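You operate a simulated robot arm through the tools that you are given. There is no shell and no other tool. Be economical: measure what you need, move in short steps, check, and stop when the job is done.

Carry out the task below with a simulated robot arm. There is one attempt and no reset: what you move stays moved.

TASK
Turn the relief handle till the gauge shows the pressure on the tag.
Fine: lever to run, motor on, watch the gauge; then motor off and line vented to 0 bar.

The check looks at the end state, three seconds after you hand in, the way a careful person would. Anything else that was tipped, shoved, dropped, spilled or broken makes it a failure.

THE ROBOT
A 7-joint arm with a two-finger gripper, on a carriage that runs on a rail from [0, 0.363] to [0, -1.417] (x, y) and turns from -1.885 to 3.927 rad about z. Base frame: it is fixed where the carriage stands at the start and does not move with it; the origin is on the floor, on the carriage's upright axis, x ahead of it, y to its left, z up; the surface under the hand at the start is at about z = 0.8. Readings come in m, rad, newtons and seconds.
With the tool pointing down near the work surface it reaches from about 0.34 to 0.78 m from the robot's upright axis, wherever it stands. Its first joint turns from -2.897 to 2.897 rad. Places, roughly: motor switch [0.5, -0.1, 1]; relief handle [0.4, 0.3, 1]; relief tag [0.5, 0.3, 0.9]; valve lever [0.5, 0.4, 1.3]. Payload 2.45 kg.
Tool frame: the origin (TCP) is the grasp point; the fingertips stand 0.023 m ahead of it; z points along the fingers, y is the line along which they close. The gripper opens to 0.072 m. The gripper's body begins 0.04 m behind the TCP.
Orientation is that of the tool frame in the base frame, as a unit quaternion [x, y, z, w]. With the fingers straight down and closing along the base's y, the tool's x points along the base's -x, its y along +y and its z along -z.

THE INTERFACE
- The arm moves only by the tool play_rows. Its argument "plan" is a list of rows, each a list of 3 entries, a list of its own where there are three numbers: the finger opening in m, from 0 to 0.072, then the shift along the tool's x, y, z in units of 25 mm (1.0 is 25 mm), then the turn, a rotation vector about the tool's x, y, z in units of 8 degrees (1.0 is 8 degrees). In form: [[fingers, [dx, dy, dz], [wx, wy, wz]], ...]. A call has 1 to 20 rows; each row shifts and turns the commanded pose from where the row before left it, along the tool's axes as they then stand. A call with a number of a shift or a turn outside -1 to 1 is refused whole. A row lasts 0.2 s, in which the tool goes at most 0.05 m and 0.15 rad; a call with a longer step from one row to the next is refused whole, and so is a gripper value outside its range. A pose out of reach is approached as far as the arm can. The call stops where the force on the tool passes 50 N (or 10 N more than at its start, if that is more) or the arm is blocked; 0.2 s more then pass. Each finger travels about 0.072 m/s and halts on what it meets, pressing with about 29 N; the grip force reading is that of the motor and also rises with nothing between the fingers. The clock runs only during rows and for 0.2 s after the last one: add rows that do not move to give the fingers time. The reply holds the time, the measured pose of the TCP, the force on the tool along the base axes, the opening and the grip force, in the units named above and with some noise, with the torque about the TCP (base axes, N m) and any sound that the robot's microphone picked up.
- Cameras (640 x 400 px; columns grow to the right, rows downward): "scene" is now at [0.026, 0.2027, 1.428]; the picture's right is [0.13, -0.99, 0.00], its down [-0.50, -0.07, -0.86] and it looks along [0.85, 0.11, -0.51] (base axes); focal length 257 px, centre (320, 200). "wrist" rides on the gripper at [0.078, 0.017, -0.066] in the tool frame; the picture's right is [-0.22, 0.98, 0.00], its down [-0.56, -0.13, -0.82] and it looks along [-0.80, -0.18, 0.57] (tool axes); focal length 234 px, centre (320, 200).
- get_image(camera): a new picture of that camera. No time passes.
- slide_trunk(by): slides the trunk up (or, below 0, down) by that many m; the arm and the scene camera ride with it, the base frame stays. It gives what a move gives, with no picture.
- roll_base(legs): drives the robot by 1 to 6 legs, each [ahead, left, turn to the left] in m, m and rad, along the robot's own axes; the way and the turn of a leg run together, so that a leg with both is an arc; at most 1.5 m and 3.142 rad a leg. The arm and the cameras ride along, it lands a little off, and it stops where it bumps. It keeps to its track: a leg is cut to what the track allows. It gives what a move gives.
- head_to(pan, tilt): turns the head with the scene camera to pan (to the left, within 2.705 rad either way) and tilt (down, from -0.506 to 1.204), counted from straight ahead of the robot. It gives what a move gives.
- measure_at(camera, pixels): for up to 12 pixels [column, row] of the newest picture of that camera ("zoom" is the newest enlarged one), the place [x, y, z] in the base frame of the surface seen there, good to about 0.002 m, but the place of the scene camera against the robot may be out by one fixed shift of up to 0.025 m in any direction. No time passes.
- zoom(camera, box): a new picture of the part [left, top, right, bottom] of that camera's present view, enlarged. No time passes.
- job_done(): hands the job in; it is judged then, once.

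Go step by step. Measure first, check grasps and placings, and put right what went wrong. The budget is 80 turns and 68 pictures, counting those below and the enlarged ones. Unless the task says otherwise, let go and move clear before handing in, and close with one line.

The tools are called after "Call:" as name(argument=value, ...) on one line, values as JSON. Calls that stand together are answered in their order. play_rows: Moves the arm, as the interface text tells. Its arguments: {"type":"object","properties":{"plan":{"type":"array"}},"required":["plan"]} The other tools are called the same way: slide_trunk (by) slides the trunk up or down; roll_base (legs) drives the base; head_to (pan, tilt) turns the head that bears the scene camera; get_image (camera) takes a picture; measure_at (camera, pixels) gives the place of the surface under pixels of a picture; zoom (camera, box) takes an enlarged picture of a part of a camera's view; job_done () hands the job in.

At the start:

```text
time: 0.0
eef_pos: [0.3154, 0.0893, 0.9995]
orientation: [0.0, 1.0, 0.0, 0.0]
ft_force: [0.0, 0.0, -0.9]
wrist_torque: [0.01, 0.05, 0.01]
width: 0.0717
grasp_force: 0.1
trunk travel left (down, up): [-0.425, 0.165]
robot x, y, heading: [0.0015, -0.0014, -0.003]
head pan, tilt: [0.134, 0.532]
```

scene: 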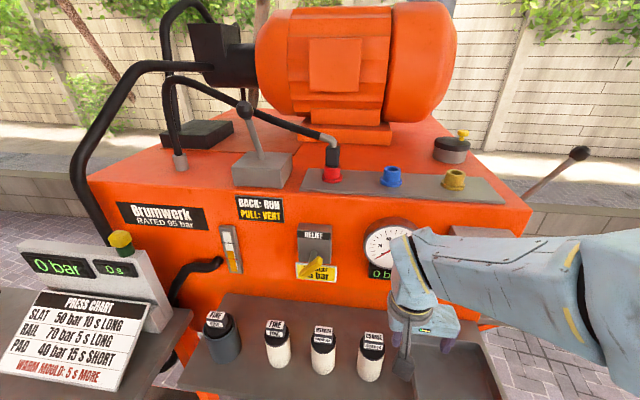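
wrist: 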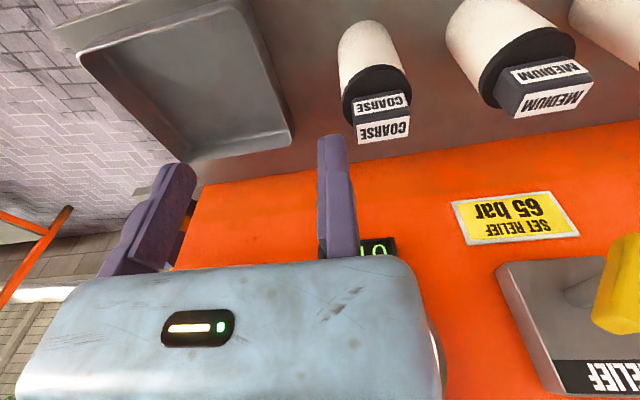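

The tag (wrist picture, about 515,215) reads "SET RELIEF 65 bar". Next I look closely at the relief handle, gauge, switch and lever.

Call:
zoom(camera="scene", box=[280, 200, 440, 300])

Call:
zoom(camera="scene", box=[200, 80, 360, 280])

Call:
zoom(camera="scene", box=[400, 120, 600, 245])

Call:
measure_at(camera="scene", pixels=[[313, 235], [318, 265], [305, 272], [244, 109], [252, 140], [262, 165], [579, 154], [545, 180], [480, 232], [385, 245], [316, 275], [463, 133]])

```text
4.00 times, centred on (360, 250) of scene
```

zoom: 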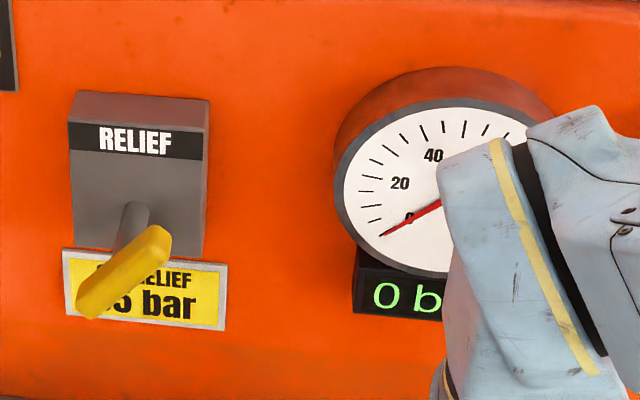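

```text
2.00 times, centred on (280, 180) of scene
```

zoom: 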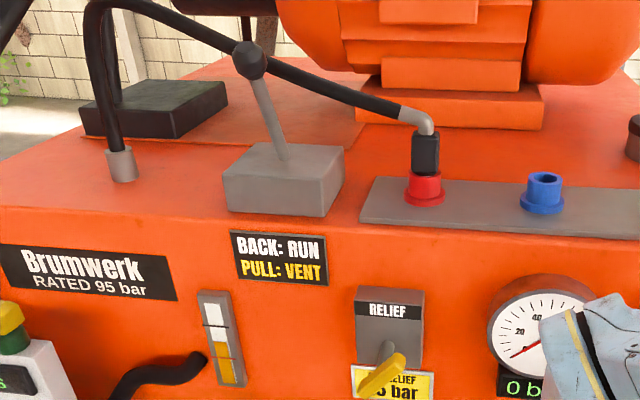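

```text
3.20 times, centred on (500, 182) of scene
```

zoom: 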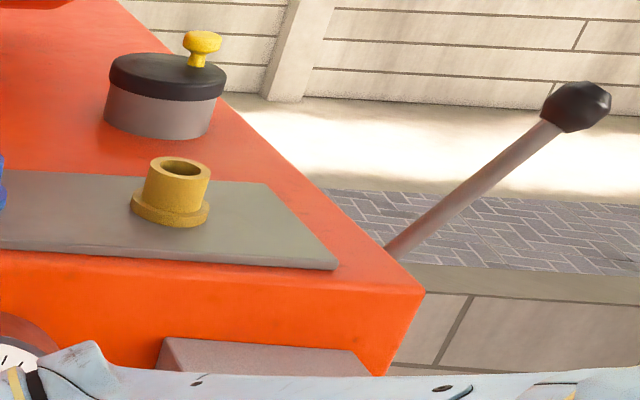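

```text
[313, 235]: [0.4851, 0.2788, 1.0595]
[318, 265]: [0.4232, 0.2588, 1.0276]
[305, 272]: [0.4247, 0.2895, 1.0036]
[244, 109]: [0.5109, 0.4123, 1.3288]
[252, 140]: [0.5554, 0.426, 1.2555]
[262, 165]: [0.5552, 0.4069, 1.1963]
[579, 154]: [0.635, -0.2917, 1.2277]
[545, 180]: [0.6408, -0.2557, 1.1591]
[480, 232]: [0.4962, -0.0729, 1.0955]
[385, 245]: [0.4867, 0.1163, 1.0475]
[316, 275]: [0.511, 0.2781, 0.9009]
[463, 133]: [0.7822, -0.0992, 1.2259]
```

The relief handle is a T-bar with its axis along x, the lever stands at "PULL: VENT", and the gauge shows 0; my arm hides the switch. I slide the robot to the right along the rail to get room for a forward-pointing hand, and look again.

Call:
roll_base(legs=[[0, -0.25, 0]])

Call:
play_rows(plan=[[0.072, [0, 1, -0.8], [0, -0.94, 0]], [0.072, [0, 1, -0.6], [0, -0.94, 0]], [0.072, [0, 1, -0.4], [0, -0.94, 0]], [0.072, [0, 1, 0], [0, -0.94, 0]], [0.072, [0, 1, 0], [0, -0.94, 0]], [0.072, [0, 1, 0], [0, -0.94, 0]], [0.072, [0, 1, 0], [0, -0.94, 0]], [0.072, [0, 1, 0], [0, -0.94, 0]], [0.072, [0, 1, 0], [0, -0.94, 0]], [0.072, [0, 1, 0], [0, -0.94, 0]], [0.072, [0, 1, 0], [0, -0.93, 0]], [0.072, [0, 1, 0], [0, -0.92, 0]], [0.072, [0, 1, 0], [0, 0, 0]], [0.072, [0, 1, 0], [0, 0, 0]]])

Call:
get_image(camera="scene")

Call:
get_image(camera="wrist")

```text
time: 1.9
eef_pos: [0.3161, -0.1628, 0.9992]
orientation: [0.002, 1.0, 0.0, 0.0]
ft_force: [0.1, 0.4, -0.6]
wrist_torque: [0.0, 0.01, -0.01]
width: 0.0722
grasp_force: 0.0
trunk travel left (down, up): [-0.425, 0.165]
robot x, y, heading: [0.0062, -0.2512, -0.003]
head pan, tilt: [0.134, 0.532]
```

```text
time: 4.9
eef_pos: [0.3129, 0.1865, 1.0445]
orientation: [0.0, 0.707, 0.0, 0.707]
ft_force: [-0.4, 0.8, -0.2]
wrist_torque: [0.0, 0.04, 0.04]
width: 0.0722
grasp_force: 0.1
trunk travel left (down, up): [-0.425, 0.165]
robot x, y, heading: [-0.0003, -0.2551, -0.002]
head pan, tilt: [0.134, 0.532]
```

```text
62 pictures are left
```

scene: 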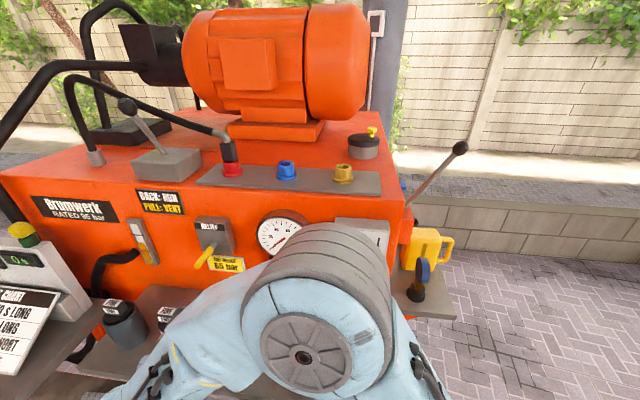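

```text
61 pictures are left
```

wrist: 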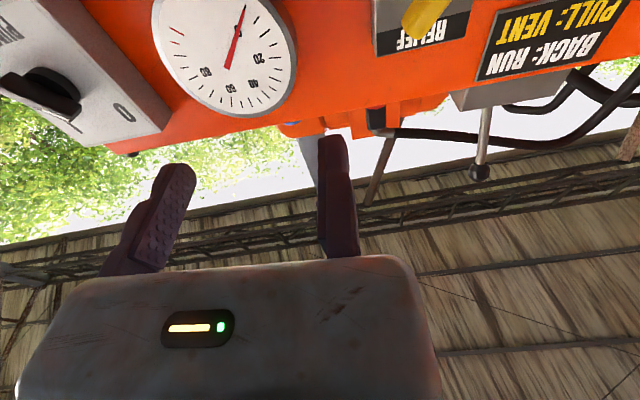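

The wrist camera sees the motor switch (about 50,95), a rotary knob, plus gauge and relief handle. I zoom and measure all of them with the wrist camera.

Call:
zoom(camera="wrist", box=[0, 0, 200, 125])

Call:
measure_at(camera="wrist", pixels=[[15, 85], [75, 107], [45, 90], [12, 125], [90, 85], [122, 112], [428, 15], [410, 30], [420, 2], [478, 172], [484, 120], [440, 45]])

Call:
measure_at(camera="scene", pixels=[[127, 106], [145, 128], [158, 150], [196, 266], [214, 252], [205, 258]])

Call:
zoom(camera="scene", box=[120, 180, 320, 305])

```text
3.20 times, centred on (100, 62) of wrist
```

zoom: 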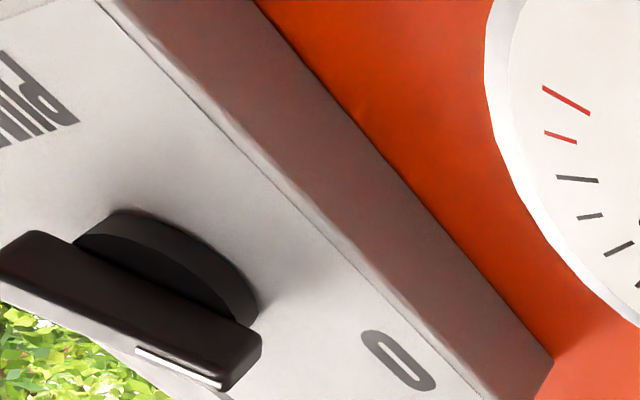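

```text
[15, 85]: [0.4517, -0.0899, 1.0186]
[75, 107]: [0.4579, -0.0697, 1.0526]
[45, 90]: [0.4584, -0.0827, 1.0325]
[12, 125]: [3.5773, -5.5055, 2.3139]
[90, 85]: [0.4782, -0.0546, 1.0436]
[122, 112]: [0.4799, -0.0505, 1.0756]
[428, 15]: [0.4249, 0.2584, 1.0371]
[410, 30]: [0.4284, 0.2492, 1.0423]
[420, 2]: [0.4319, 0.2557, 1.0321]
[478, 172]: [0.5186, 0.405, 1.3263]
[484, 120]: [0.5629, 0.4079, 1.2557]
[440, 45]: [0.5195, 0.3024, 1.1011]
```

```text
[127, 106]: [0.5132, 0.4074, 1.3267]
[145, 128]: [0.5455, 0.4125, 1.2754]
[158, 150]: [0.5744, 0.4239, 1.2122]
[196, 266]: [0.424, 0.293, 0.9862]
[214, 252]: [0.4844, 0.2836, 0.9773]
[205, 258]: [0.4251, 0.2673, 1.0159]
```

```text
3.20 times, centred on (220, 242) of scene
```

zoom: 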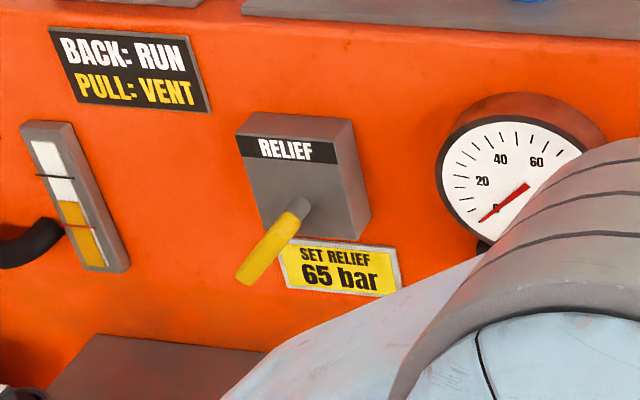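

I move the hand in front of the relief handle, staying clear, to see its stem and bar.

Call:
play_rows(plan=[[0.072, [0.3, 1, 0], [0, 0, 0]], [0.072, [0.3, 1, 0], [0, 0, 0]], [0.072, [0.3, 1, 0], [0, 0, 0]], [0.072, [0.1, 0.4, 0], [0, 0, 0]]])

Call:
get_image(camera="wrist")

Call:
get_image(camera="scene")

```text
time: 5.9
eef_pos: [0.3139, 0.2726, 1.0194]
orientation: [0.001, 0.707, -0.001, 0.707]
ft_force: [-0.2, -0.2, 0.6]
wrist_torque: [0.02, 0.0, 0.02]
width: 0.072
grasp_force: 0.1
trunk travel left (down, up): [-0.425, 0.165]
robot x, y, heading: [-0.0023, -0.2514, -0.004]
head pan, tilt: [0.134, 0.532]
```

```text
58 pictures are left
```

wrist: 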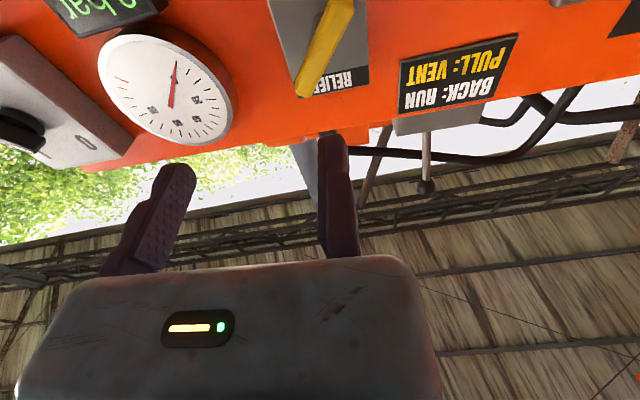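

```text
57 pictures are left
```

scene: 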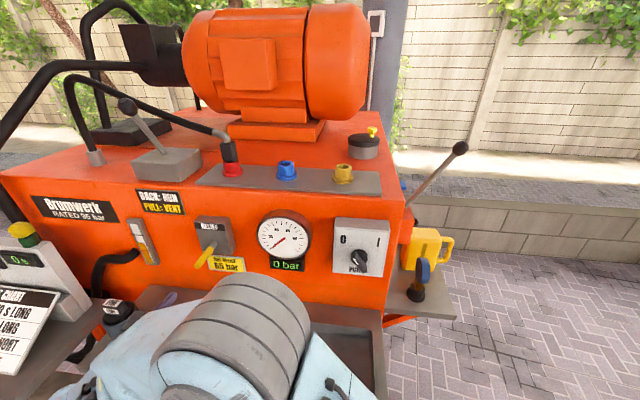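

Now the scene camera sees switch, gauge and display. I zoom on the switch and measure the handle ends with the wrist camera.

Call:
zoom(camera="scene", box=[180, 195, 420, 345])

Call:
zoom(camera="wrist", box=[240, 0, 400, 100])

Call:
measure_at(camera="wrist", pixels=[[303, 88], [313, 68], [322, 45], [330, 25], [338, 5], [310, 95], [318, 10], [290, 40], [360, 60], [300, 60], [15, 130], [40, 128]])

Call:
measure_at(camera="scene", pixels=[[361, 250], [353, 262], [358, 270], [343, 240], [375, 240], [388, 222], [338, 270], [386, 275], [198, 265], [205, 258], [213, 249], [210, 235]])

```text
2.67 times, centred on (300, 270) of scene
```

zoom: 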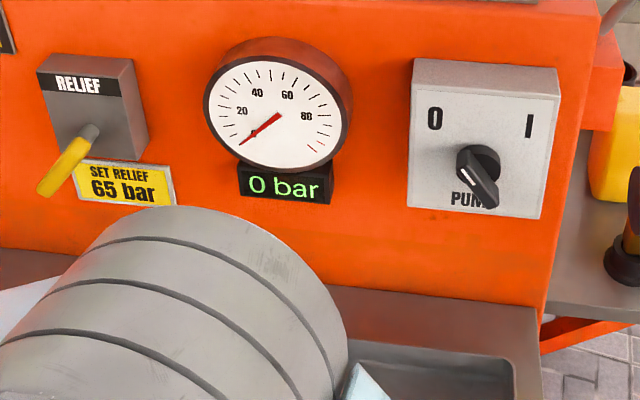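

```text
4.00 times, centred on (320, 50) of wrist
```

zoom: 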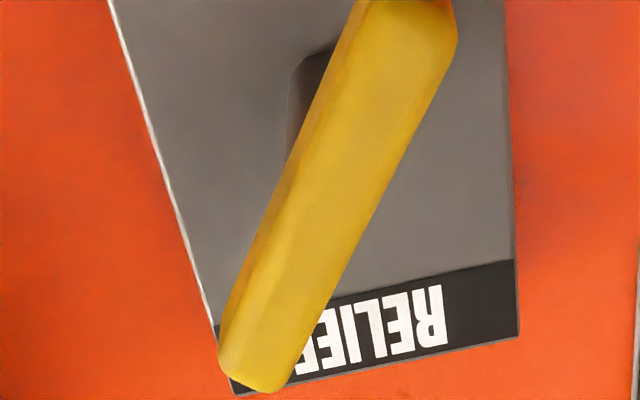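

```text
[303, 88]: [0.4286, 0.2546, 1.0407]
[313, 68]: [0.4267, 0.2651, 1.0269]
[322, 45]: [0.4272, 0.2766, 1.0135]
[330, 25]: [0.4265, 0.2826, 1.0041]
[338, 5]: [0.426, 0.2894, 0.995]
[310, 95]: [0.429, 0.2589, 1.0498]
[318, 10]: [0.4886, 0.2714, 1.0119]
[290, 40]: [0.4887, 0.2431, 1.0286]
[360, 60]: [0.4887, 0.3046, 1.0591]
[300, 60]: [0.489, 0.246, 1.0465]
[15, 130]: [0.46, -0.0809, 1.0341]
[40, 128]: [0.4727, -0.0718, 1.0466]
```

```text
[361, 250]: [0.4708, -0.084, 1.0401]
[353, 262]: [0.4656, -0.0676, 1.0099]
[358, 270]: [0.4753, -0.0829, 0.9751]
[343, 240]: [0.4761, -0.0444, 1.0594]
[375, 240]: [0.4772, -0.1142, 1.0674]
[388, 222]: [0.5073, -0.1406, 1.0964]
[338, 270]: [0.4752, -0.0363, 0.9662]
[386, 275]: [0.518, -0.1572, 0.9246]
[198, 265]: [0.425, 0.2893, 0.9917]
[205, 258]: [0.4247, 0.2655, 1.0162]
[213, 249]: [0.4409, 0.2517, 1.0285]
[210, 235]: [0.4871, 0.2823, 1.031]
```

The relief bar runs from about (y .254, z 1.045) to (.293, .986), centre ≈(.274, 1.015); the pump switch knob points to 0. First job is the lever: I lift the hand, shift it right, then roll the base to the left so that the hand faces the lever rod.

Call:
play_rows(plan=[[0.072, [-1, -0.3, 0], [0, 0, 0]], [0.072, [-1, -0.3, 0], [0, 0, 0]], [0.072, [-1, -0.3, 0], [0, 0, 0]], [0.072, [-1, -0.3, 0], [0, 0, 0]], [0.072, [-1, -0.3, 0], [0, 0, 0]], [0.072, [-1, -0.3, 0], [0, 0, 0]], [0.072, [-1, -0.3, 0], [0, 0, 0]], [0.072, [-1, -0.3, 0], [0, 0, 0]], [0.072, [-1, -0.3, 0], [0, 0, 0]], [0.072, [-1, -0.3, 0], [0, 0, 0]], [0.072, [-0.8, 0, 0], [0, 0, 0]]])

Call:
roll_base(legs=[[0, 0.2, 0]])

Call:
get_image(camera="wrist")

Call:
get_image(camera="scene")

```text
time: 8.3
eef_pos: [0.3121, 0.1962, 1.2905]
orientation: [0.001, 0.707, -0.002, 0.707]
ft_force: [0.4, -0.6, -0.3]
wrist_torque: [0.0, 0.0, 0.02]
width: 0.0722
grasp_force: 0.0
trunk travel left (down, up): [-0.425, 0.165]
robot x, y, heading: [0.0018, -0.2505, -0.001]
head pan, tilt: [0.134, 0.532]
```

```text
time: 9.9
eef_pos: [0.3129, 0.3966, 1.2888]
orientation: [0.0, 0.707, 0.0, 0.707]
ft_force: [-0.2, 0.9, 0.1]
wrist_torque: [-0.01, -0.02, 0.02]
width: 0.0722
grasp_force: 0.0
trunk travel left (down, up): [-0.425, 0.165]
robot x, y, heading: [-0.0014, -0.0553, 0.0]
head pan, tilt: [0.134, 0.532]
```

```text
54 pictures are left
```

wrist: 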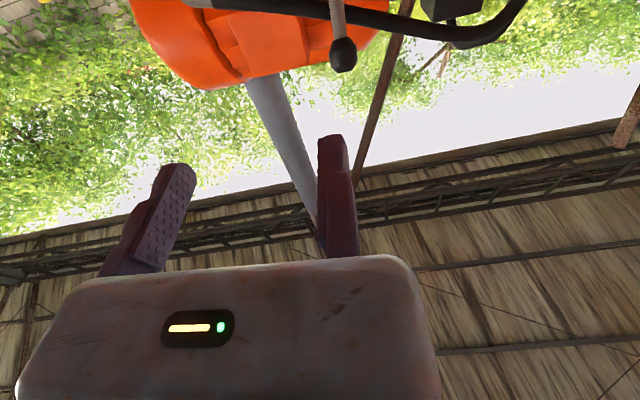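

```text
53 pictures are left
```

scene: 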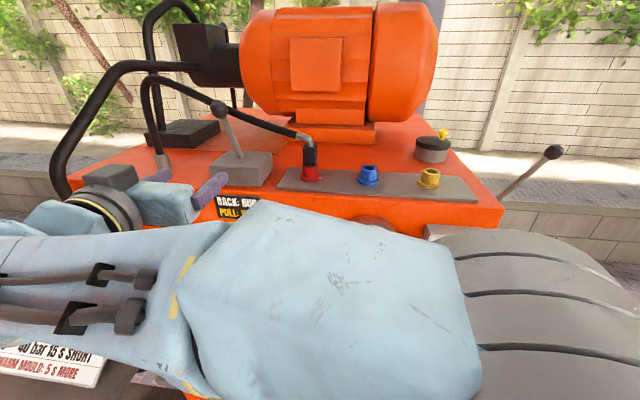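

The lever knob is at wrist pixel (342,55) and the rod above it in the picture. I measure both.

Call:
measure_at(camera="wrist", pixels=[[342, 55], [342, 66], [332, 55], [353, 55], [339, 30], [338, 15], [337, 3]])

Call:
measure_at(camera="scene", pixels=[[219, 107], [228, 125], [236, 148], [240, 165], [230, 165], [264, 170]])

```text
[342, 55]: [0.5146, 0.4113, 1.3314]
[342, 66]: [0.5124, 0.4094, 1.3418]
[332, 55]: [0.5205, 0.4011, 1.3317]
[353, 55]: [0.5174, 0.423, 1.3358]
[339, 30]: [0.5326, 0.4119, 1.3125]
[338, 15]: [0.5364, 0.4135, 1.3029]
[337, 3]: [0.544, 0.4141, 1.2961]
```

```text
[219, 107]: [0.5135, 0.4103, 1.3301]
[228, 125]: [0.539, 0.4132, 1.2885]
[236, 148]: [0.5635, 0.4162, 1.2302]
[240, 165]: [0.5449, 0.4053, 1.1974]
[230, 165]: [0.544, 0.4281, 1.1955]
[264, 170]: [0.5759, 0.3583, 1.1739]
```

Knob centre is about (.528, .412, 1.333), diameter ≈.032, rod tilted about 23° towards me. I pitch the hand 30° downward and straddle the knob with open fingers.

Call:
play_rows(plan=[[0.072, [0, 0, 0], [0, 0.94, 0]], [0.072, [0, 0, 0], [0, 0.94, 0]], [0.072, [0, 0, 0], [0, 0.94, 0]], [0.072, [0, 0, 0], [0, 0.93, 0]], [0.072, [-0.7255, 0.075, 0.8165], [0, 0, 0]], [0.072, [-0.7255, 0.075, 0.8165], [0, 0, 0]], [0.072, [-0.7255, 0.075, 0.8165], [0, 0, 0]], [0.072, [-0.7255, 0.075, 0.8165], [0, 0, 0]], [0.072, [-0.7255, 0.075, 0.8165], [0, 0, 0]], [0.072, [-0.7255, 0.075, 0.8165], [0, 0, 0]], [0.072, [-0.7255, 0.075, 0.8165], [0, 0, 0]], [0.072, [-0.7255, 0.075, 0.8165], [0, 0, 0]]])

Call:
get_image(camera="wrist")

Call:
get_image(camera="scene")

```text
time: 12.5
eef_pos: [0.5214, 0.4106, 1.3292]
orientation: [0.0, 0.866, 0.0, 0.5]
ft_force: [-0.8, 0.0, 0.4]
wrist_torque: [-0.02, 0.0, 0.02]
width: 0.0717
grasp_force: 0.1
out of reach, approached as far as the arm can: row 12
trunk travel left (down, up): [-0.425, 0.165]
robot x, y, heading: [0.0004, -0.0528, -0.001]
head pan, tilt: [0.134, 0.532]
```

```text
52 pictures are left
```

wrist: 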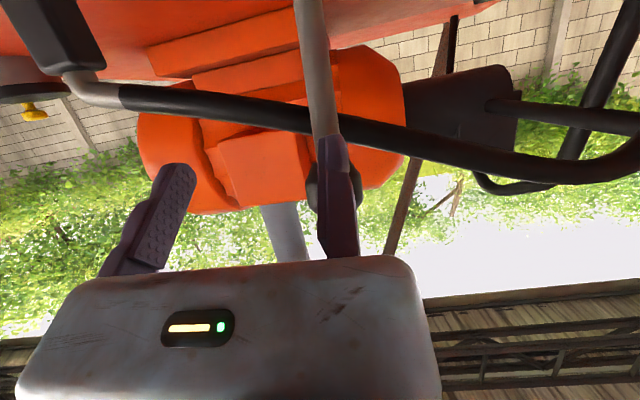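

```text
51 pictures are left
```

scene: 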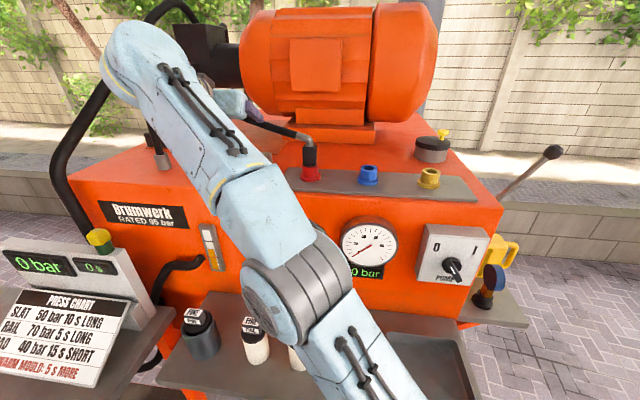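

The arm reached its limit just short, and the knob appears close behind the right finger (325,190). I measure the fingers and knob to see how they stand to each other.

Call:
measure_at(camera="wrist", pixels=[[180, 175], [160, 220], [335, 150], [335, 200], [313, 190], [352, 172], [318, 110], [310, 60], [200, 320]])

Call:
zoom(camera="wrist", box=[240, 100, 400, 260])

Call:
zoom(camera="scene", box=[160, 50, 320, 150])

```text
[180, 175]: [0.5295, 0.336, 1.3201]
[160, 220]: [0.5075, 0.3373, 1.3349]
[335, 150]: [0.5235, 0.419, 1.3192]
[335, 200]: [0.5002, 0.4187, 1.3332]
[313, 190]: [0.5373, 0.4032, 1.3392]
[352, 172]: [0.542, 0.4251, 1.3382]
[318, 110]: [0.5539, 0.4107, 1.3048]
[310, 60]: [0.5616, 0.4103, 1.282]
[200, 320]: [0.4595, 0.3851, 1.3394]
```

```text
2.50 times, centred on (320, 180) of wrist
```

zoom: 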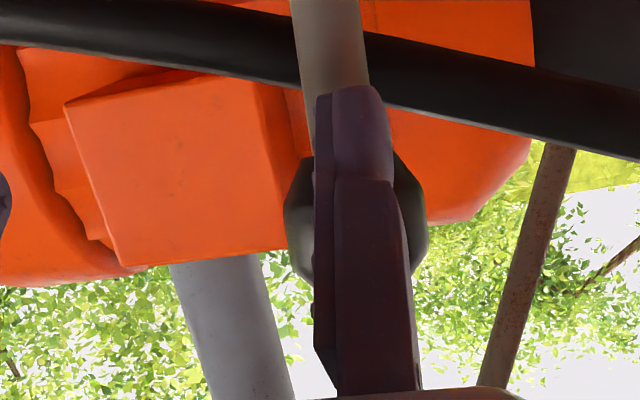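

```text
4.00 times, centred on (240, 100) of scene
```

zoom: 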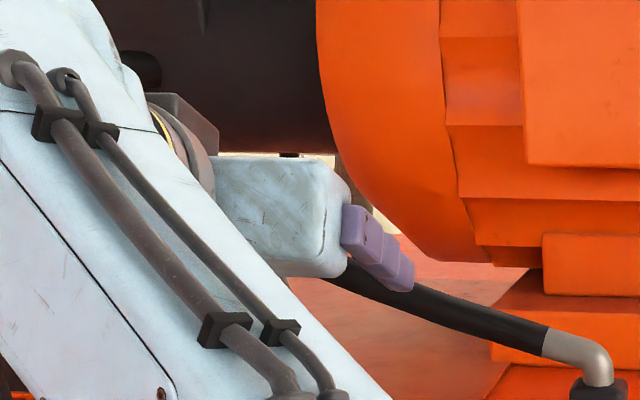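

The wrist camera puts the fingers at y ≈.338 and ≈.412, not symmetric about the reported TCP y .411. I cross-check with the scene camera on the right finger (zoom 375,245).

Call:
measure_at(camera="zoom", pixels=[[355, 235], [375, 260], [400, 275], [385, 250], [300, 220], [345, 230]])

Call:
measure_at(camera="wrist", pixels=[[318, 170], [316, 235], [190, 180], [135, 220], [350, 235], [25, 330], [430, 300], [330, 140]])

```text
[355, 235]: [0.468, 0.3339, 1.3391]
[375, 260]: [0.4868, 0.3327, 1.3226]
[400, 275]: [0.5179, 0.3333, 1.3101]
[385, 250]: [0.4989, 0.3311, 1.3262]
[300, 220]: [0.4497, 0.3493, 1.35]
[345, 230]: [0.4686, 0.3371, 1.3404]
```

```text
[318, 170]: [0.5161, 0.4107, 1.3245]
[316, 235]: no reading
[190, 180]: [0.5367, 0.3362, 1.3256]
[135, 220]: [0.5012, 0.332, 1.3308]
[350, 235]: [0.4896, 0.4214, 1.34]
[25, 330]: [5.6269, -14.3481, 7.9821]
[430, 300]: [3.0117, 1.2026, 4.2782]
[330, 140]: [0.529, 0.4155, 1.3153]
```

Both cameras agree that the finger pads are centred at about y .374 while the knob is at y .412, so relative to the fingers I must aim about 37 mm further left than the reported TCP. I back off, then bring the base left and the trunk up for reach.

Call:
play_rows(plan=[[0.072, [0, 0, -0.9], [0, 0, 0]], [0.072, [0, 0, -0.9], [0, 0, 0]], [0.072, [0, 0, -0.9], [0, 0, 0]], [0.072, [0, 0, -0.9], [0, 0, 0]], [0.072, [0, -1, 0], [0, 0, 0]], [0.072, [0, -1, 0], [0, 0, 0]], [0.072, [0, -1, 0], [0, 0, 0]], [0.072, [0, -1, 0], [0, 0, 0]], [0.072, [0, -1, 0], [0, 0, 0]], [0.072, [0, -1, 0], [0, 0, 0]], [0.072, [0, -1, 0], [0, 0, 0]], [0.072, [0, -1, 0], [0, 0, 0]], [0.072, [0, -1, 0], [0, 0, 0]], [0.072, [0, -1, 0], [0, 0, 0]]])

Call:
roll_base(legs=[[0, 0.28, 0]])

Call:
slide_trunk(by=0.12)

Call:
get_image(camera="wrist")

Call:
get_image(camera="scene")

```text
time: 15.5
eef_pos: [0.4433, 0.1612, 1.3747]
orientation: [0.0, 0.866, 0.0, 0.5]
ft_force: [0.1, 0.3, 0.2]
wrist_torque: [0.01, 0.01, -0.02]
width: 0.072
grasp_force: 0.1
trunk travel left (down, up): [-0.425, 0.165]
robot x, y, heading: [-0.0014, -0.0524, 0.005]
head pan, tilt: [0.134, 0.532]
```

```text
time: 17.5
eef_pos: [0.4427, 0.4394, 1.3733]
orientation: [-0.001, 0.866, 0.0, 0.5]
ft_force: [0.3, 0.6, -0.2]
wrist_torque: [0.01, 0.0, -0.02]
width: 0.072
grasp_force: 0.1
trunk travel left (down, up): [-0.425, 0.165]
robot x, y, heading: [-0.0017, 0.2247, 0.0]
head pan, tilt: [0.134, 0.532]
```

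```text
time: 19.0
eef_pos: [0.4425, 0.4399, 1.4932]
orientation: [-0.001, 0.866, 0.001, 0.5]
ft_force: [-0.4, -0.6, -0.3]
wrist_torque: [0.02, 0.01, -0.02]
width: 0.072
grasp_force: 0.1
trunk travel left (down, up): [-0.545, 0.045]
robot x, y, heading: [0.002, 0.2233, 0.003]
head pan, tilt: [0.134, 0.532]
```

```text
48 pictures are left
```

wrist: 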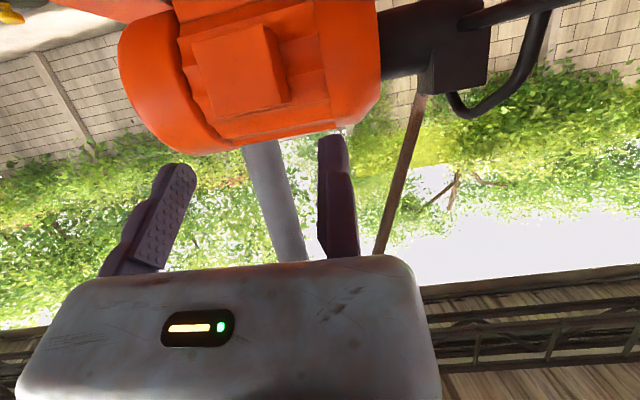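

```text
47 pictures are left
```

scene: 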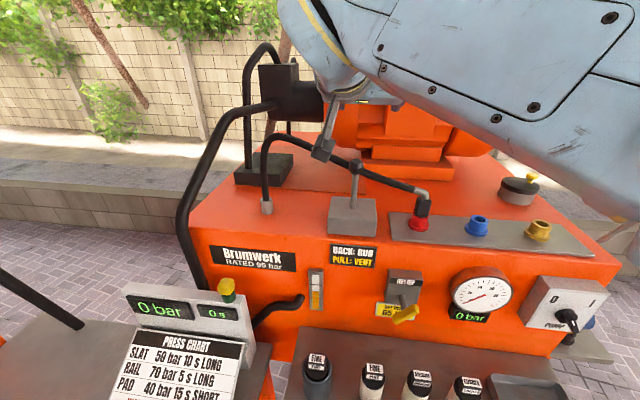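

The hand is seen at scene (335,115), finger at about (322,152), the knob at (355,167). I zoom there and measure fingers against knob.

Call:
zoom(camera="scene", box=[270, 70, 430, 250])

Call:
measure_at(camera="scene", pixels=[[322, 152], [328, 130], [355, 167], [354, 195], [333, 102], [345, 104]])

Call:
measure_at(camera="wrist", pixels=[[180, 175], [319, 170], [335, 150], [165, 215]])

```text
2.22 times, centred on (350, 160) of scene
```

zoom: 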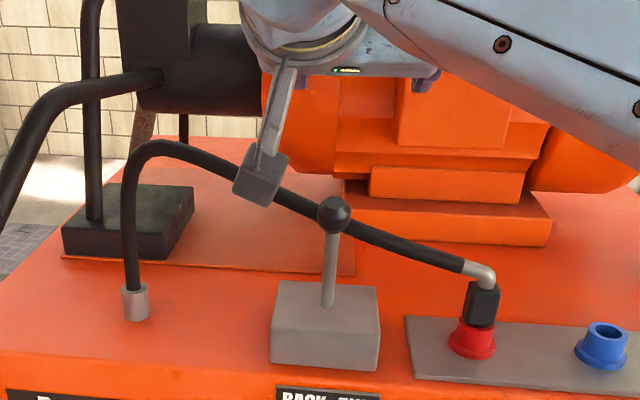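

```text
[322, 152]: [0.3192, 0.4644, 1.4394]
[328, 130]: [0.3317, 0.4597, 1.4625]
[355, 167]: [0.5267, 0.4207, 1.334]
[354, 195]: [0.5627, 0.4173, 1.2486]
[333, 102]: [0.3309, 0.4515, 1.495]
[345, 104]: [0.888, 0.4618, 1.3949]
```

```text
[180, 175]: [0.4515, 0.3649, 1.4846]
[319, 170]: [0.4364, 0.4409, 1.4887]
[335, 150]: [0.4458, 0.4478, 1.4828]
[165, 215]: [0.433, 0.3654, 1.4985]
```

The wrist picture puts the pads at y .365 and .441 with TCP reported .440: the pads seem to lie to one side of the TCP. I close the fingers in free air to see where they meet.

Call:
play_rows(plan=[[0, [0, 0, 0], [0, 0, 0]], [0, [0, 0, 0], [0, 0, 0]], [0, [0, 0, 0], [0, 0, 0]], [0, [0, 0, 0], [0, 0, 0]], [0, [0, 0, 0], [0, 0, 0]]])

Call:
get_image(camera="wrist")

Call:
measure_at(camera="wrist", pixels=[[240, 170], [260, 170], [270, 170], [320, 170], [250, 210]])

```text
time: 20.2
eef_pos: [0.4419, 0.4396, 1.4933]
orientation: [-0.001, 0.866, 0.0, 0.5]
ft_force: [0.4, -0.8, 0.2]
wrist_torque: [-0.02, 0.0, 0.02]
width: 0.0001
grasp_force: 28.9
trunk travel left (down, up): [-0.545, 0.045]
robot x, y, heading: [-0.0002, 0.2233, 0.003]
head pan, tilt: [0.134, 0.532]
```

```text
45 pictures are left
```

wrist: 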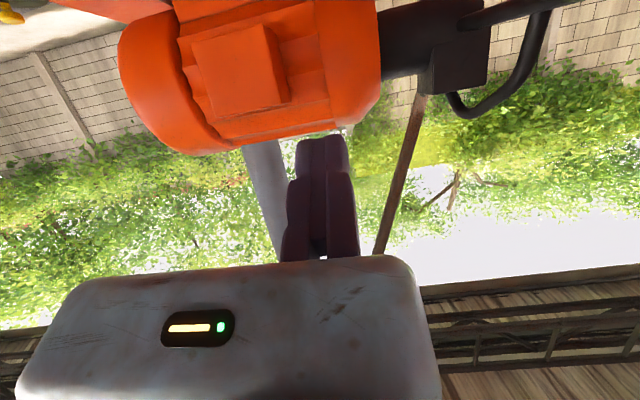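

```text
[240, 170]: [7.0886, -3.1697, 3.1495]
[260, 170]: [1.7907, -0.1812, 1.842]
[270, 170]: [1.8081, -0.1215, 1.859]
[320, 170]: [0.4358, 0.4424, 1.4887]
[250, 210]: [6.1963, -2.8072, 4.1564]
```

Only the right (−y) finger moves; the left pad is fixed at the reported TCP, so an object's centre sits half a width to −y of the TCP. With closed fingers centred on the TCP I lower in front of the knob and push the lever back.

Call:
play_rows(plan=[[0, [0.872, -0.187, 0.503], [0, 0, 0]], [0, [0.872, -0.187, 0.503], [0, 0, 0]], [0, [0.872, -0.187, 0.503], [0, 0, 0]], [0, [0.872, -0.187, 0.503], [0, 0, 0]], [0, [0.872, -0.187, 0.503], [0, 0, 0]], [0, [0.872, -0.187, 0.503], [0, 0, 0]], [0, [-0.4, 0, 0.693], [0, 0, 0]], [0, [-0.4, 0, 0.693], [0, 0, 0]], [0, [-0.4, 0, 0.693], [0, 0, 0]], [0, [-0.4, 0, 0.693], [0, 0, 0]], [0, [-0.4, 0, 0.693], [0, 0, 0]], [0, [-0.4, 0, 0.693], [0, 0, 0]], [0, [-0.4, 0, 0.693], [0, 0, 0]]])

Call:
get_image(camera="scene")

```text
time: 23.0
eef_pos: [0.5843, 0.4125, 1.3418]
orientation: [-0.001, 0.866, 0.0, 0.5]
ft_force: [0.8, -0.3, 0.8]
wrist_torque: [0.01, 0.0, 0.03]
width: 0.0003
grasp_force: 27.8
trunk travel left (down, up): [-0.545, 0.045]
robot x, y, heading: [-0.0022, 0.2248, 0.003]
head pan, tilt: [0.134, 0.532]
```

```text
44 pictures are left
```

scene: 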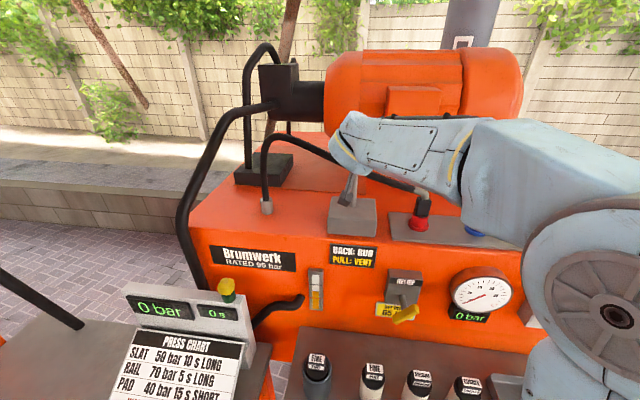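

The hand went through to x .584 with no residual force; the lever is hidden. I pull back and up and look at it.

Call:
play_rows(plan=[[0, [0.4, 0, -0.693], [0, 0, 0]], [0, [0.4, 0, -0.693], [0, 0, 0]], [0, [0.4, 0, -0.693], [0, 0, 0]], [0, [0.4, 0, -0.693], [0, 0, 0]], [0, [0.4, 0, -0.693], [0, 0, 0]], [0, [0.4, 0, -0.693], [0, 0, 0]], [0, [0.4, 0, -0.693], [0, 0, 0]], [0, [0.4, 0, -0.693], [0, 0, 0]]])

Call:
get_image(camera="wrist")

```text
time: 24.8
eef_pos: [0.4239, 0.4104, 1.3421]
orientation: [-0.002, 0.866, 0.001, 0.5]
ft_force: [0.1, 0.5, 0.0]
wrist_torque: [0.0, 0.01, 0.0]
width: 0.0
grasp_force: 28.7
trunk travel left (down, up): [-0.545, 0.045]
robot x, y, heading: [0.0005, 0.2241, -0.006]
head pan, tilt: [0.134, 0.532]
```

```text
43 pictures are left
```

wrist: 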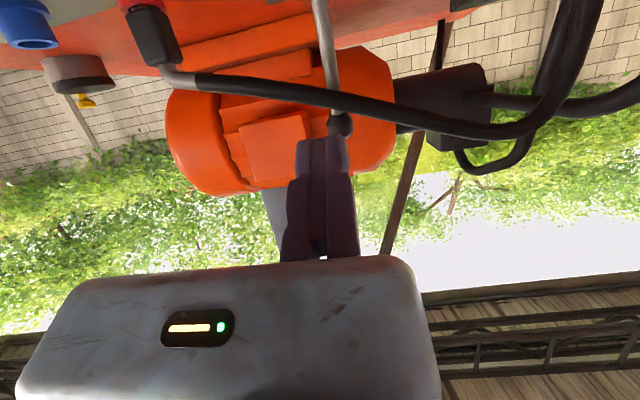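

Call:
measure_at(camera="wrist", pixels=[[346, 125], [340, 122], [332, 90], [328, 70], [323, 30], [319, 5]])

```text
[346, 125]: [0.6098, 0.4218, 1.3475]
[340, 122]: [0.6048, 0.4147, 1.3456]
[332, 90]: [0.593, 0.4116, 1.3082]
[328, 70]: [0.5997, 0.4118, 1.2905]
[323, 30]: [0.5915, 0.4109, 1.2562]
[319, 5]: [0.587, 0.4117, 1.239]
```

The rod now leans slightly back (knob ≈(.62,.414,1.346)), possibly not yet at its end. I check the hose behind it before pushing on.

Call:
measure_at(camera="wrist", pixels=[[315, 95], [300, 93], [360, 105], [380, 110], [350, 60]])

Call:
play_rows(plan=[[0, [-0.4, 0, 0.693], [0, 0, 0]], [0, [-0.4, 0, 0.693], [0, 0, 0]], [0, [-0.4, 0, 0.693], [0, 0, 0]], [0, [-0.4, 0, 0.693], [0, 0, 0]], [0, [-0.4, 0, 0.693], [0, 0, 0]], [0, [-0.4, 0, 0.693], [0, 0, 0]], [0, [-0.4, 0, 0.693], [0, 0, 0]], [0, [-0.4, 0, 0.693], [0, 0, 0]], [0, [-0.2, 0, 0.35], [0, 0, 0]], [0, [-0.2, 0, 0.35], [0, 0, 0]], [0, [-0.2, 0, 0.35], [0, 0, 0]]])

Call:
get_image(camera="wrist")

```text
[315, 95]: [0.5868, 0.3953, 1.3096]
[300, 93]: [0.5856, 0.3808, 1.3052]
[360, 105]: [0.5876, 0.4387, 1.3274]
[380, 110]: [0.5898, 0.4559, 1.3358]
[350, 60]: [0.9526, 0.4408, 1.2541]
```

```text
time: 27.3
eef_pos: [0.6043, 0.4111, 1.3422]
orientation: [0.002, 0.868, 0.0, 0.497]
ft_force: [-36.8, -7.5, 0.4]
wrist_torque: [-0.31, 0.19, -0.18]
width: 0.006
grasp_force: 27.9
trunk travel left (down, up): [-0.545, 0.045]
robot x, y, heading: [-0.0009, 0.2215, 0.003]
head pan, tilt: [0.134, 0.532]
stopped in row 11: the force on the tool passed its limit at 55 N (the readings are from after the stop); the commanded pose is now the measured one
```

```text
42 pictures are left
```

wrist: 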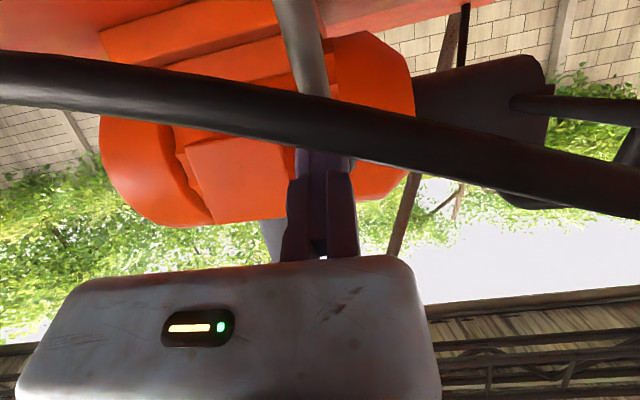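

The push ended at a firm stop (55 N at TCP x .604). I back off a bit and check the lever's place.

Call:
play_rows(plan=[[0, [0.4, 0, -0.693], [0, 0, 0]], [0, [0.4, 0, -0.693], [0, 0, 0]], [0, [0.4, 0, -0.693], [0, 0, 0]], [0, [0.4, 0, -0.693], [0, 0, 0]], [0, [0.4, 0, -0.693], [0, 0, 0]], [0, [0.4, 0, -0.693], [0, 0, 0]], [0, [0.4, 0, -0.693], [0, 0, 0]], [0, [0.4, 0, -0.693], [0, 0, 0]]])

Call:
get_image(camera="wrist")

Call:
measure_at(camera="wrist", pixels=[[346, 125], [340, 122], [332, 90], [328, 70], [323, 30], [319, 5]])

Call:
zoom(camera="scene", box=[280, 60, 540, 330])

```text
time: 29.1
eef_pos: [0.4504, 0.4131, 1.3411]
orientation: [0.0, 0.868, 0.001, 0.496]
ft_force: [0.1, 0.5, 0.1]
wrist_torque: [-0.01, 0.04, 0.0]
width: 0.0001
grasp_force: 28.6
trunk travel left (down, up): [-0.545, 0.045]
robot x, y, heading: [-0.001, 0.2182, 0.005]
head pan, tilt: [0.134, 0.532]
```

```text
41 pictures are left
```

wrist: 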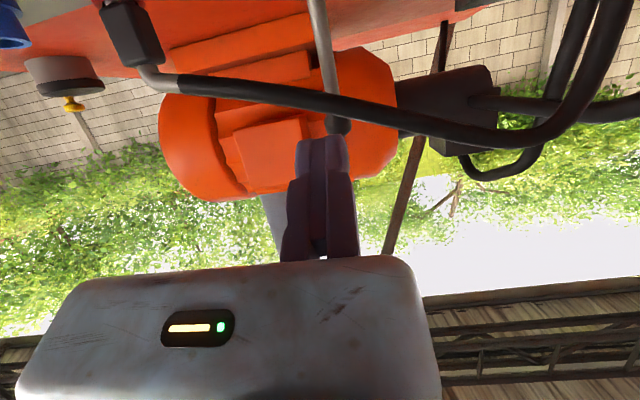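

```text
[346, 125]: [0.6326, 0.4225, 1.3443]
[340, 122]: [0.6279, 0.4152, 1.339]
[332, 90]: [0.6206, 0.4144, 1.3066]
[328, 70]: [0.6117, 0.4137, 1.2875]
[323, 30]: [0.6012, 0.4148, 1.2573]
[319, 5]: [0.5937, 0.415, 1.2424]
```

```text
1.48 times, centred on (410, 195) of scene
```

zoom: 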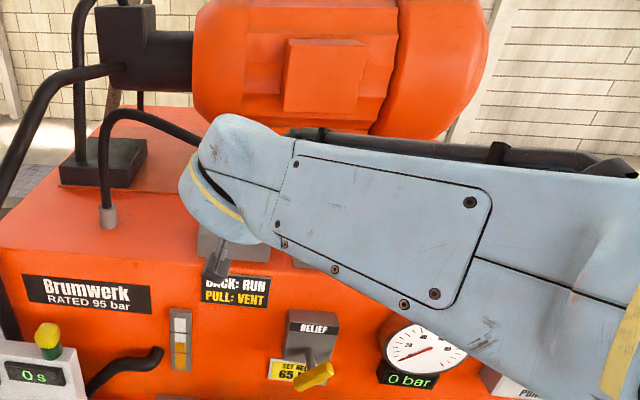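

The lever is at its back stop (knob ≈ x .64): RUN. Now to the pump switch: retract, open the fingers, level the hand, roll right along the rail and lower the trunk.

Call:
play_rows(plan=[[0, [0.4, 0, -0.693], [0, 0, 0]], [0, [0.4, 0, -0.693], [0, 0, 0]], [0, [0.4, 0, -0.693], [0, 0, 0]], [0, [0.4, 0, -0.693], [0, 0, 0]], [0, [0.4, 0, -0.693], [0, 0, 0]], [0, [0.4, 0, -0.693], [0, 0, 0]], [0, [0.2, 0, -0.35], [0, 0, 0]]])

Call:
roll_base(legs=[[0, -0.72, 0]])

Call:
slide_trunk(by=-0.12)

Call:
play_rows(plan=[[0.05, [0, 1, 0], [0, -0.94, 0]], [0.05, [0, 1, 0], [0, -0.94, 0]], [0.05, [0, 1, 0], [0, -0.94, 0]], [0.05, [0, 1, 0], [0, -0.93, 0]], [0.05, [0.8, 1, 0], [0, 0, 0]], [0.05, [0.8, 1, 0], [0, 0, 0]], [0.05, [0.8, 1, 0], [0, 0, 0]], [0.05, [0.8, 1, 0], [0, 0, 0]], [0.05, [0.8, 0.6, 0], [0, 0, 0]], [0.05, [0.8, 0.6, 0], [0, 0, 0]], [0.05, [0.8, 0, 0], [0, 0, 0]]])

Call:
get_image(camera="wrist")

Call:
get_image(camera="scene")

```text
time: 30.7
eef_pos: [0.319, 0.4122, 1.3424]
orientation: [-0.001, 0.868, 0.001, 0.496]
ft_force: [-0.6, 0.5, 0.3]
wrist_torque: [0.01, 0.02, -0.01]
width: 0.0
grasp_force: 28.3
trunk travel left (down, up): [-0.545, 0.045]
robot x, y, heading: [-0.0005, 0.2243, 0.0]
head pan, tilt: [0.134, 0.532]
```

```text
time: 34.7
eef_pos: [0.3201, -0.3153, 1.3426]
orientation: [-0.001, 0.869, 0.0, 0.495]
ft_force: [0.0, -0.3, -0.5]
wrist_torque: [-0.01, 0.01, 0.03]
width: 0.0
grasp_force: 28.2
trunk travel left (down, up): [-0.545, 0.045]
robot x, y, heading: [-0.0011, -0.5025, 0.004]
head pan, tilt: [0.134, 0.532]
```

```text
time: 36.2
eef_pos: [0.32, -0.3165, 1.2224]
orientation: [0.0, 0.868, 0.0, 0.496]
ft_force: [-0.2, 0.3, 0.0]
wrist_torque: [-0.03, 0.05, 0.01]
width: 0.0
grasp_force: 28.5
trunk travel left (down, up): [-0.425, 0.165]
robot x, y, heading: [0.0002, -0.5073, 0.002]
head pan, tilt: [0.134, 0.532]
```

```text
time: 37.1
eef_pos: [0.3246, -0.2467, 1.2304]
orientation: [0.003, 0.786, 0.102, 0.61]
ft_force: [0.2, 0.5, 0.2]
wrist_torque: [0.0, 0.01, 0.01]
width: 0.0501
grasp_force: 0.0
trunk travel left (down, up): [-0.425, 0.165]
robot x, y, heading: [0.0034, -0.5035, 0.005]
head pan, tilt: [0.134, 0.532]
stopped in row 4: the arm was blocked; the commanded pose is now the measured one
```

```text
39 pictures are left
```

wrist: 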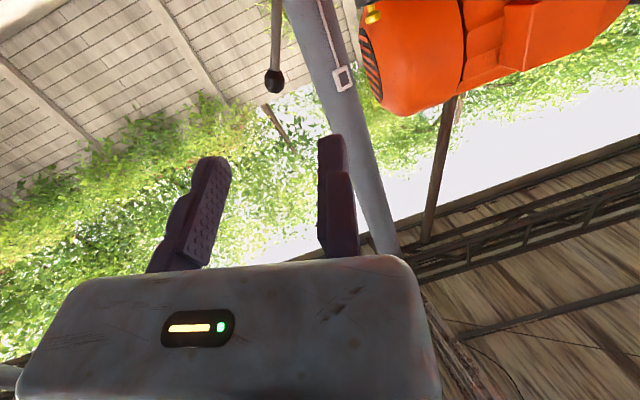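

```text
38 pictures are left
```

scene: 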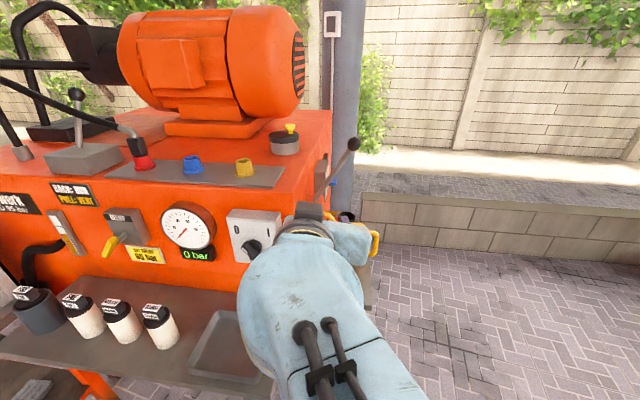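

The arm was blocked while tilting (close to its own column, hand at y −.247), leaving it slightly skewed. I move left first, then straighten.

Call:
play_rows(plan=[[0.05, [0.13, 0.98, 0.157], [0, 0, 0]], [0.05, [0.13, 0.98, 0.157], [0, 0, 0]], [0.05, [0.13, 0.98, 0.157], [0, 0, 0]], [0.05, [0.13, 0.98, 0.157], [0, 0, 0]], [0.05, [0.13, 0.98, 0.157], [0, 0, 0]], [0.05, [0.13, 0.98, 0.157], [0, 0, 0]], [0.05, [0.13, 0.98, 0.157], [0, 0, 0]], [0.05, [0.13, 0.98, 0.157], [0, 0, 0]], [0.05, [0, 0, 0], [0.333, -0.597, -0.353]], [0.05, [0, 0, 0], [0.333, -0.597, -0.353]], [0.05, [0, 0, 0], [0.333, -0.597, -0.353]]])

```text
time: 37.7
eef_pos: [0.3228, -0.2515, 1.2252]
orientation: [0.041, 0.798, 0.111, 0.591]
ft_force: [-0.4, 0.1, -0.6]
wrist_torque: [0.0, -0.01, -0.02]
width: 0.05
grasp_force: 0.1
trunk travel left (down, up): [-0.425, 0.165]
robot x, y, heading: [-0.0029, -0.5026, 0.004]
head pan, tilt: [0.134, 0.532]
stopped in row 3: the arm was blocked; the commanded pose is now the measured one
```

Still blocked, likely a wrist joint limit in this fold. I tip the hand back downward, move it ahead and left, then level it.

Call:
play_rows(plan=[[0.05, [0, 0, 0.3], [0, 0.9, 0]], [0.05, [0, 0, 0.3], [0, 0.9, 0]], [0.05, [0, 0, 0.3], [0, 0.9, 0]], [0.05, [-0.7, 0, 0.7], [0, 0, 0]], [0.05, [-0.7, 0, 0.7], [0, 0, 0]], [0.05, [0, 1, 0], [0, 0, 0]], [0.05, [0, 1, 0], [0, 0, 0]], [0.05, [0, 1, 0], [0, 0, 0]], [0.05, [0, 1, 0], [0, 0, 0]], [0.05, [0, 1, 0], [0, 0, 0]], [0.05, [0, 1, 0], [0, 0, 0]], [0.05, [0, 1, 0], [0, 0, 0]]])

```text
time: 40.3
eef_pos: [0.3798, -0.073, 1.2644]
orientation: [0.016, 0.893, 0.118, 0.433]
ft_force: [-0.8, 0.5, 0.1]
wrist_torque: [-0.02, -0.01, 0.01]
width: 0.05
grasp_force: 0.1
trunk travel left (down, up): [-0.425, 0.165]
robot x, y, heading: [0.0025, -0.5066, 0.002]
head pan, tilt: [0.134, 0.532]
```

That freed the arm. I level the hand to point along +x and lower it in front of the switch.

Call:
play_rows(plan=[[0.05, [0, 0, 0], [0.21, -0.952, -0.277]], [0.05, [0, 0, 0], [0.21, -0.952, -0.277]], [0.05, [0, 0, 0], [0.21, -0.952, -0.277]], [0.05, [0, 0, 0], [0.21, -0.952, -0.277]], [0.05, [0, 0, 0], [0.21, -0.952, -0.277]], [0.05, [1, 0, -0.2], [0, 0, 0]], [0.05, [1, 0, -0.2], [0, 0, 0]], [0.05, [1, 0, -0.2], [0, 0, 0]], [0.05, [1, 0, -0.2], [0, 0, 0]], [0.05, [1, 0, -0.2], [0, 0, 0]], [0.05, [1, 0, -0.2], [0, 0, 0]], [0.05, [1, 0, -0.2], [0, 0, 0]], [0.05, [1, 0, -0.2], [0, 0, 0]]])

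Call:
get_image(camera="wrist")

Call:
get_image(camera="scene")

```text
time: 43.1
eef_pos: [0.34, -0.0734, 1.063]
orientation: [0.001, 0.707, -0.001, 0.707]
ft_force: [0.1, -0.6, 1.0]
wrist_torque: [0.04, -0.01, 0.01]
width: 0.0501
grasp_force: 0.1
trunk travel left (down, up): [-0.425, 0.165]
robot x, y, heading: [-0.0012, -0.5053, 0.003]
head pan, tilt: [0.134, 0.532]
```

```text
37 pictures are left
```

wrist: 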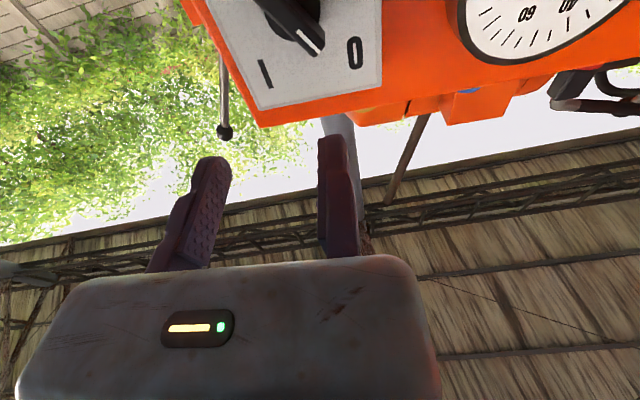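

```text
36 pictures are left
```

scene: 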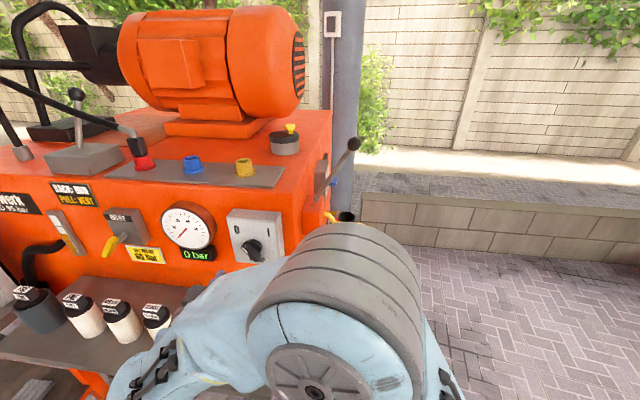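

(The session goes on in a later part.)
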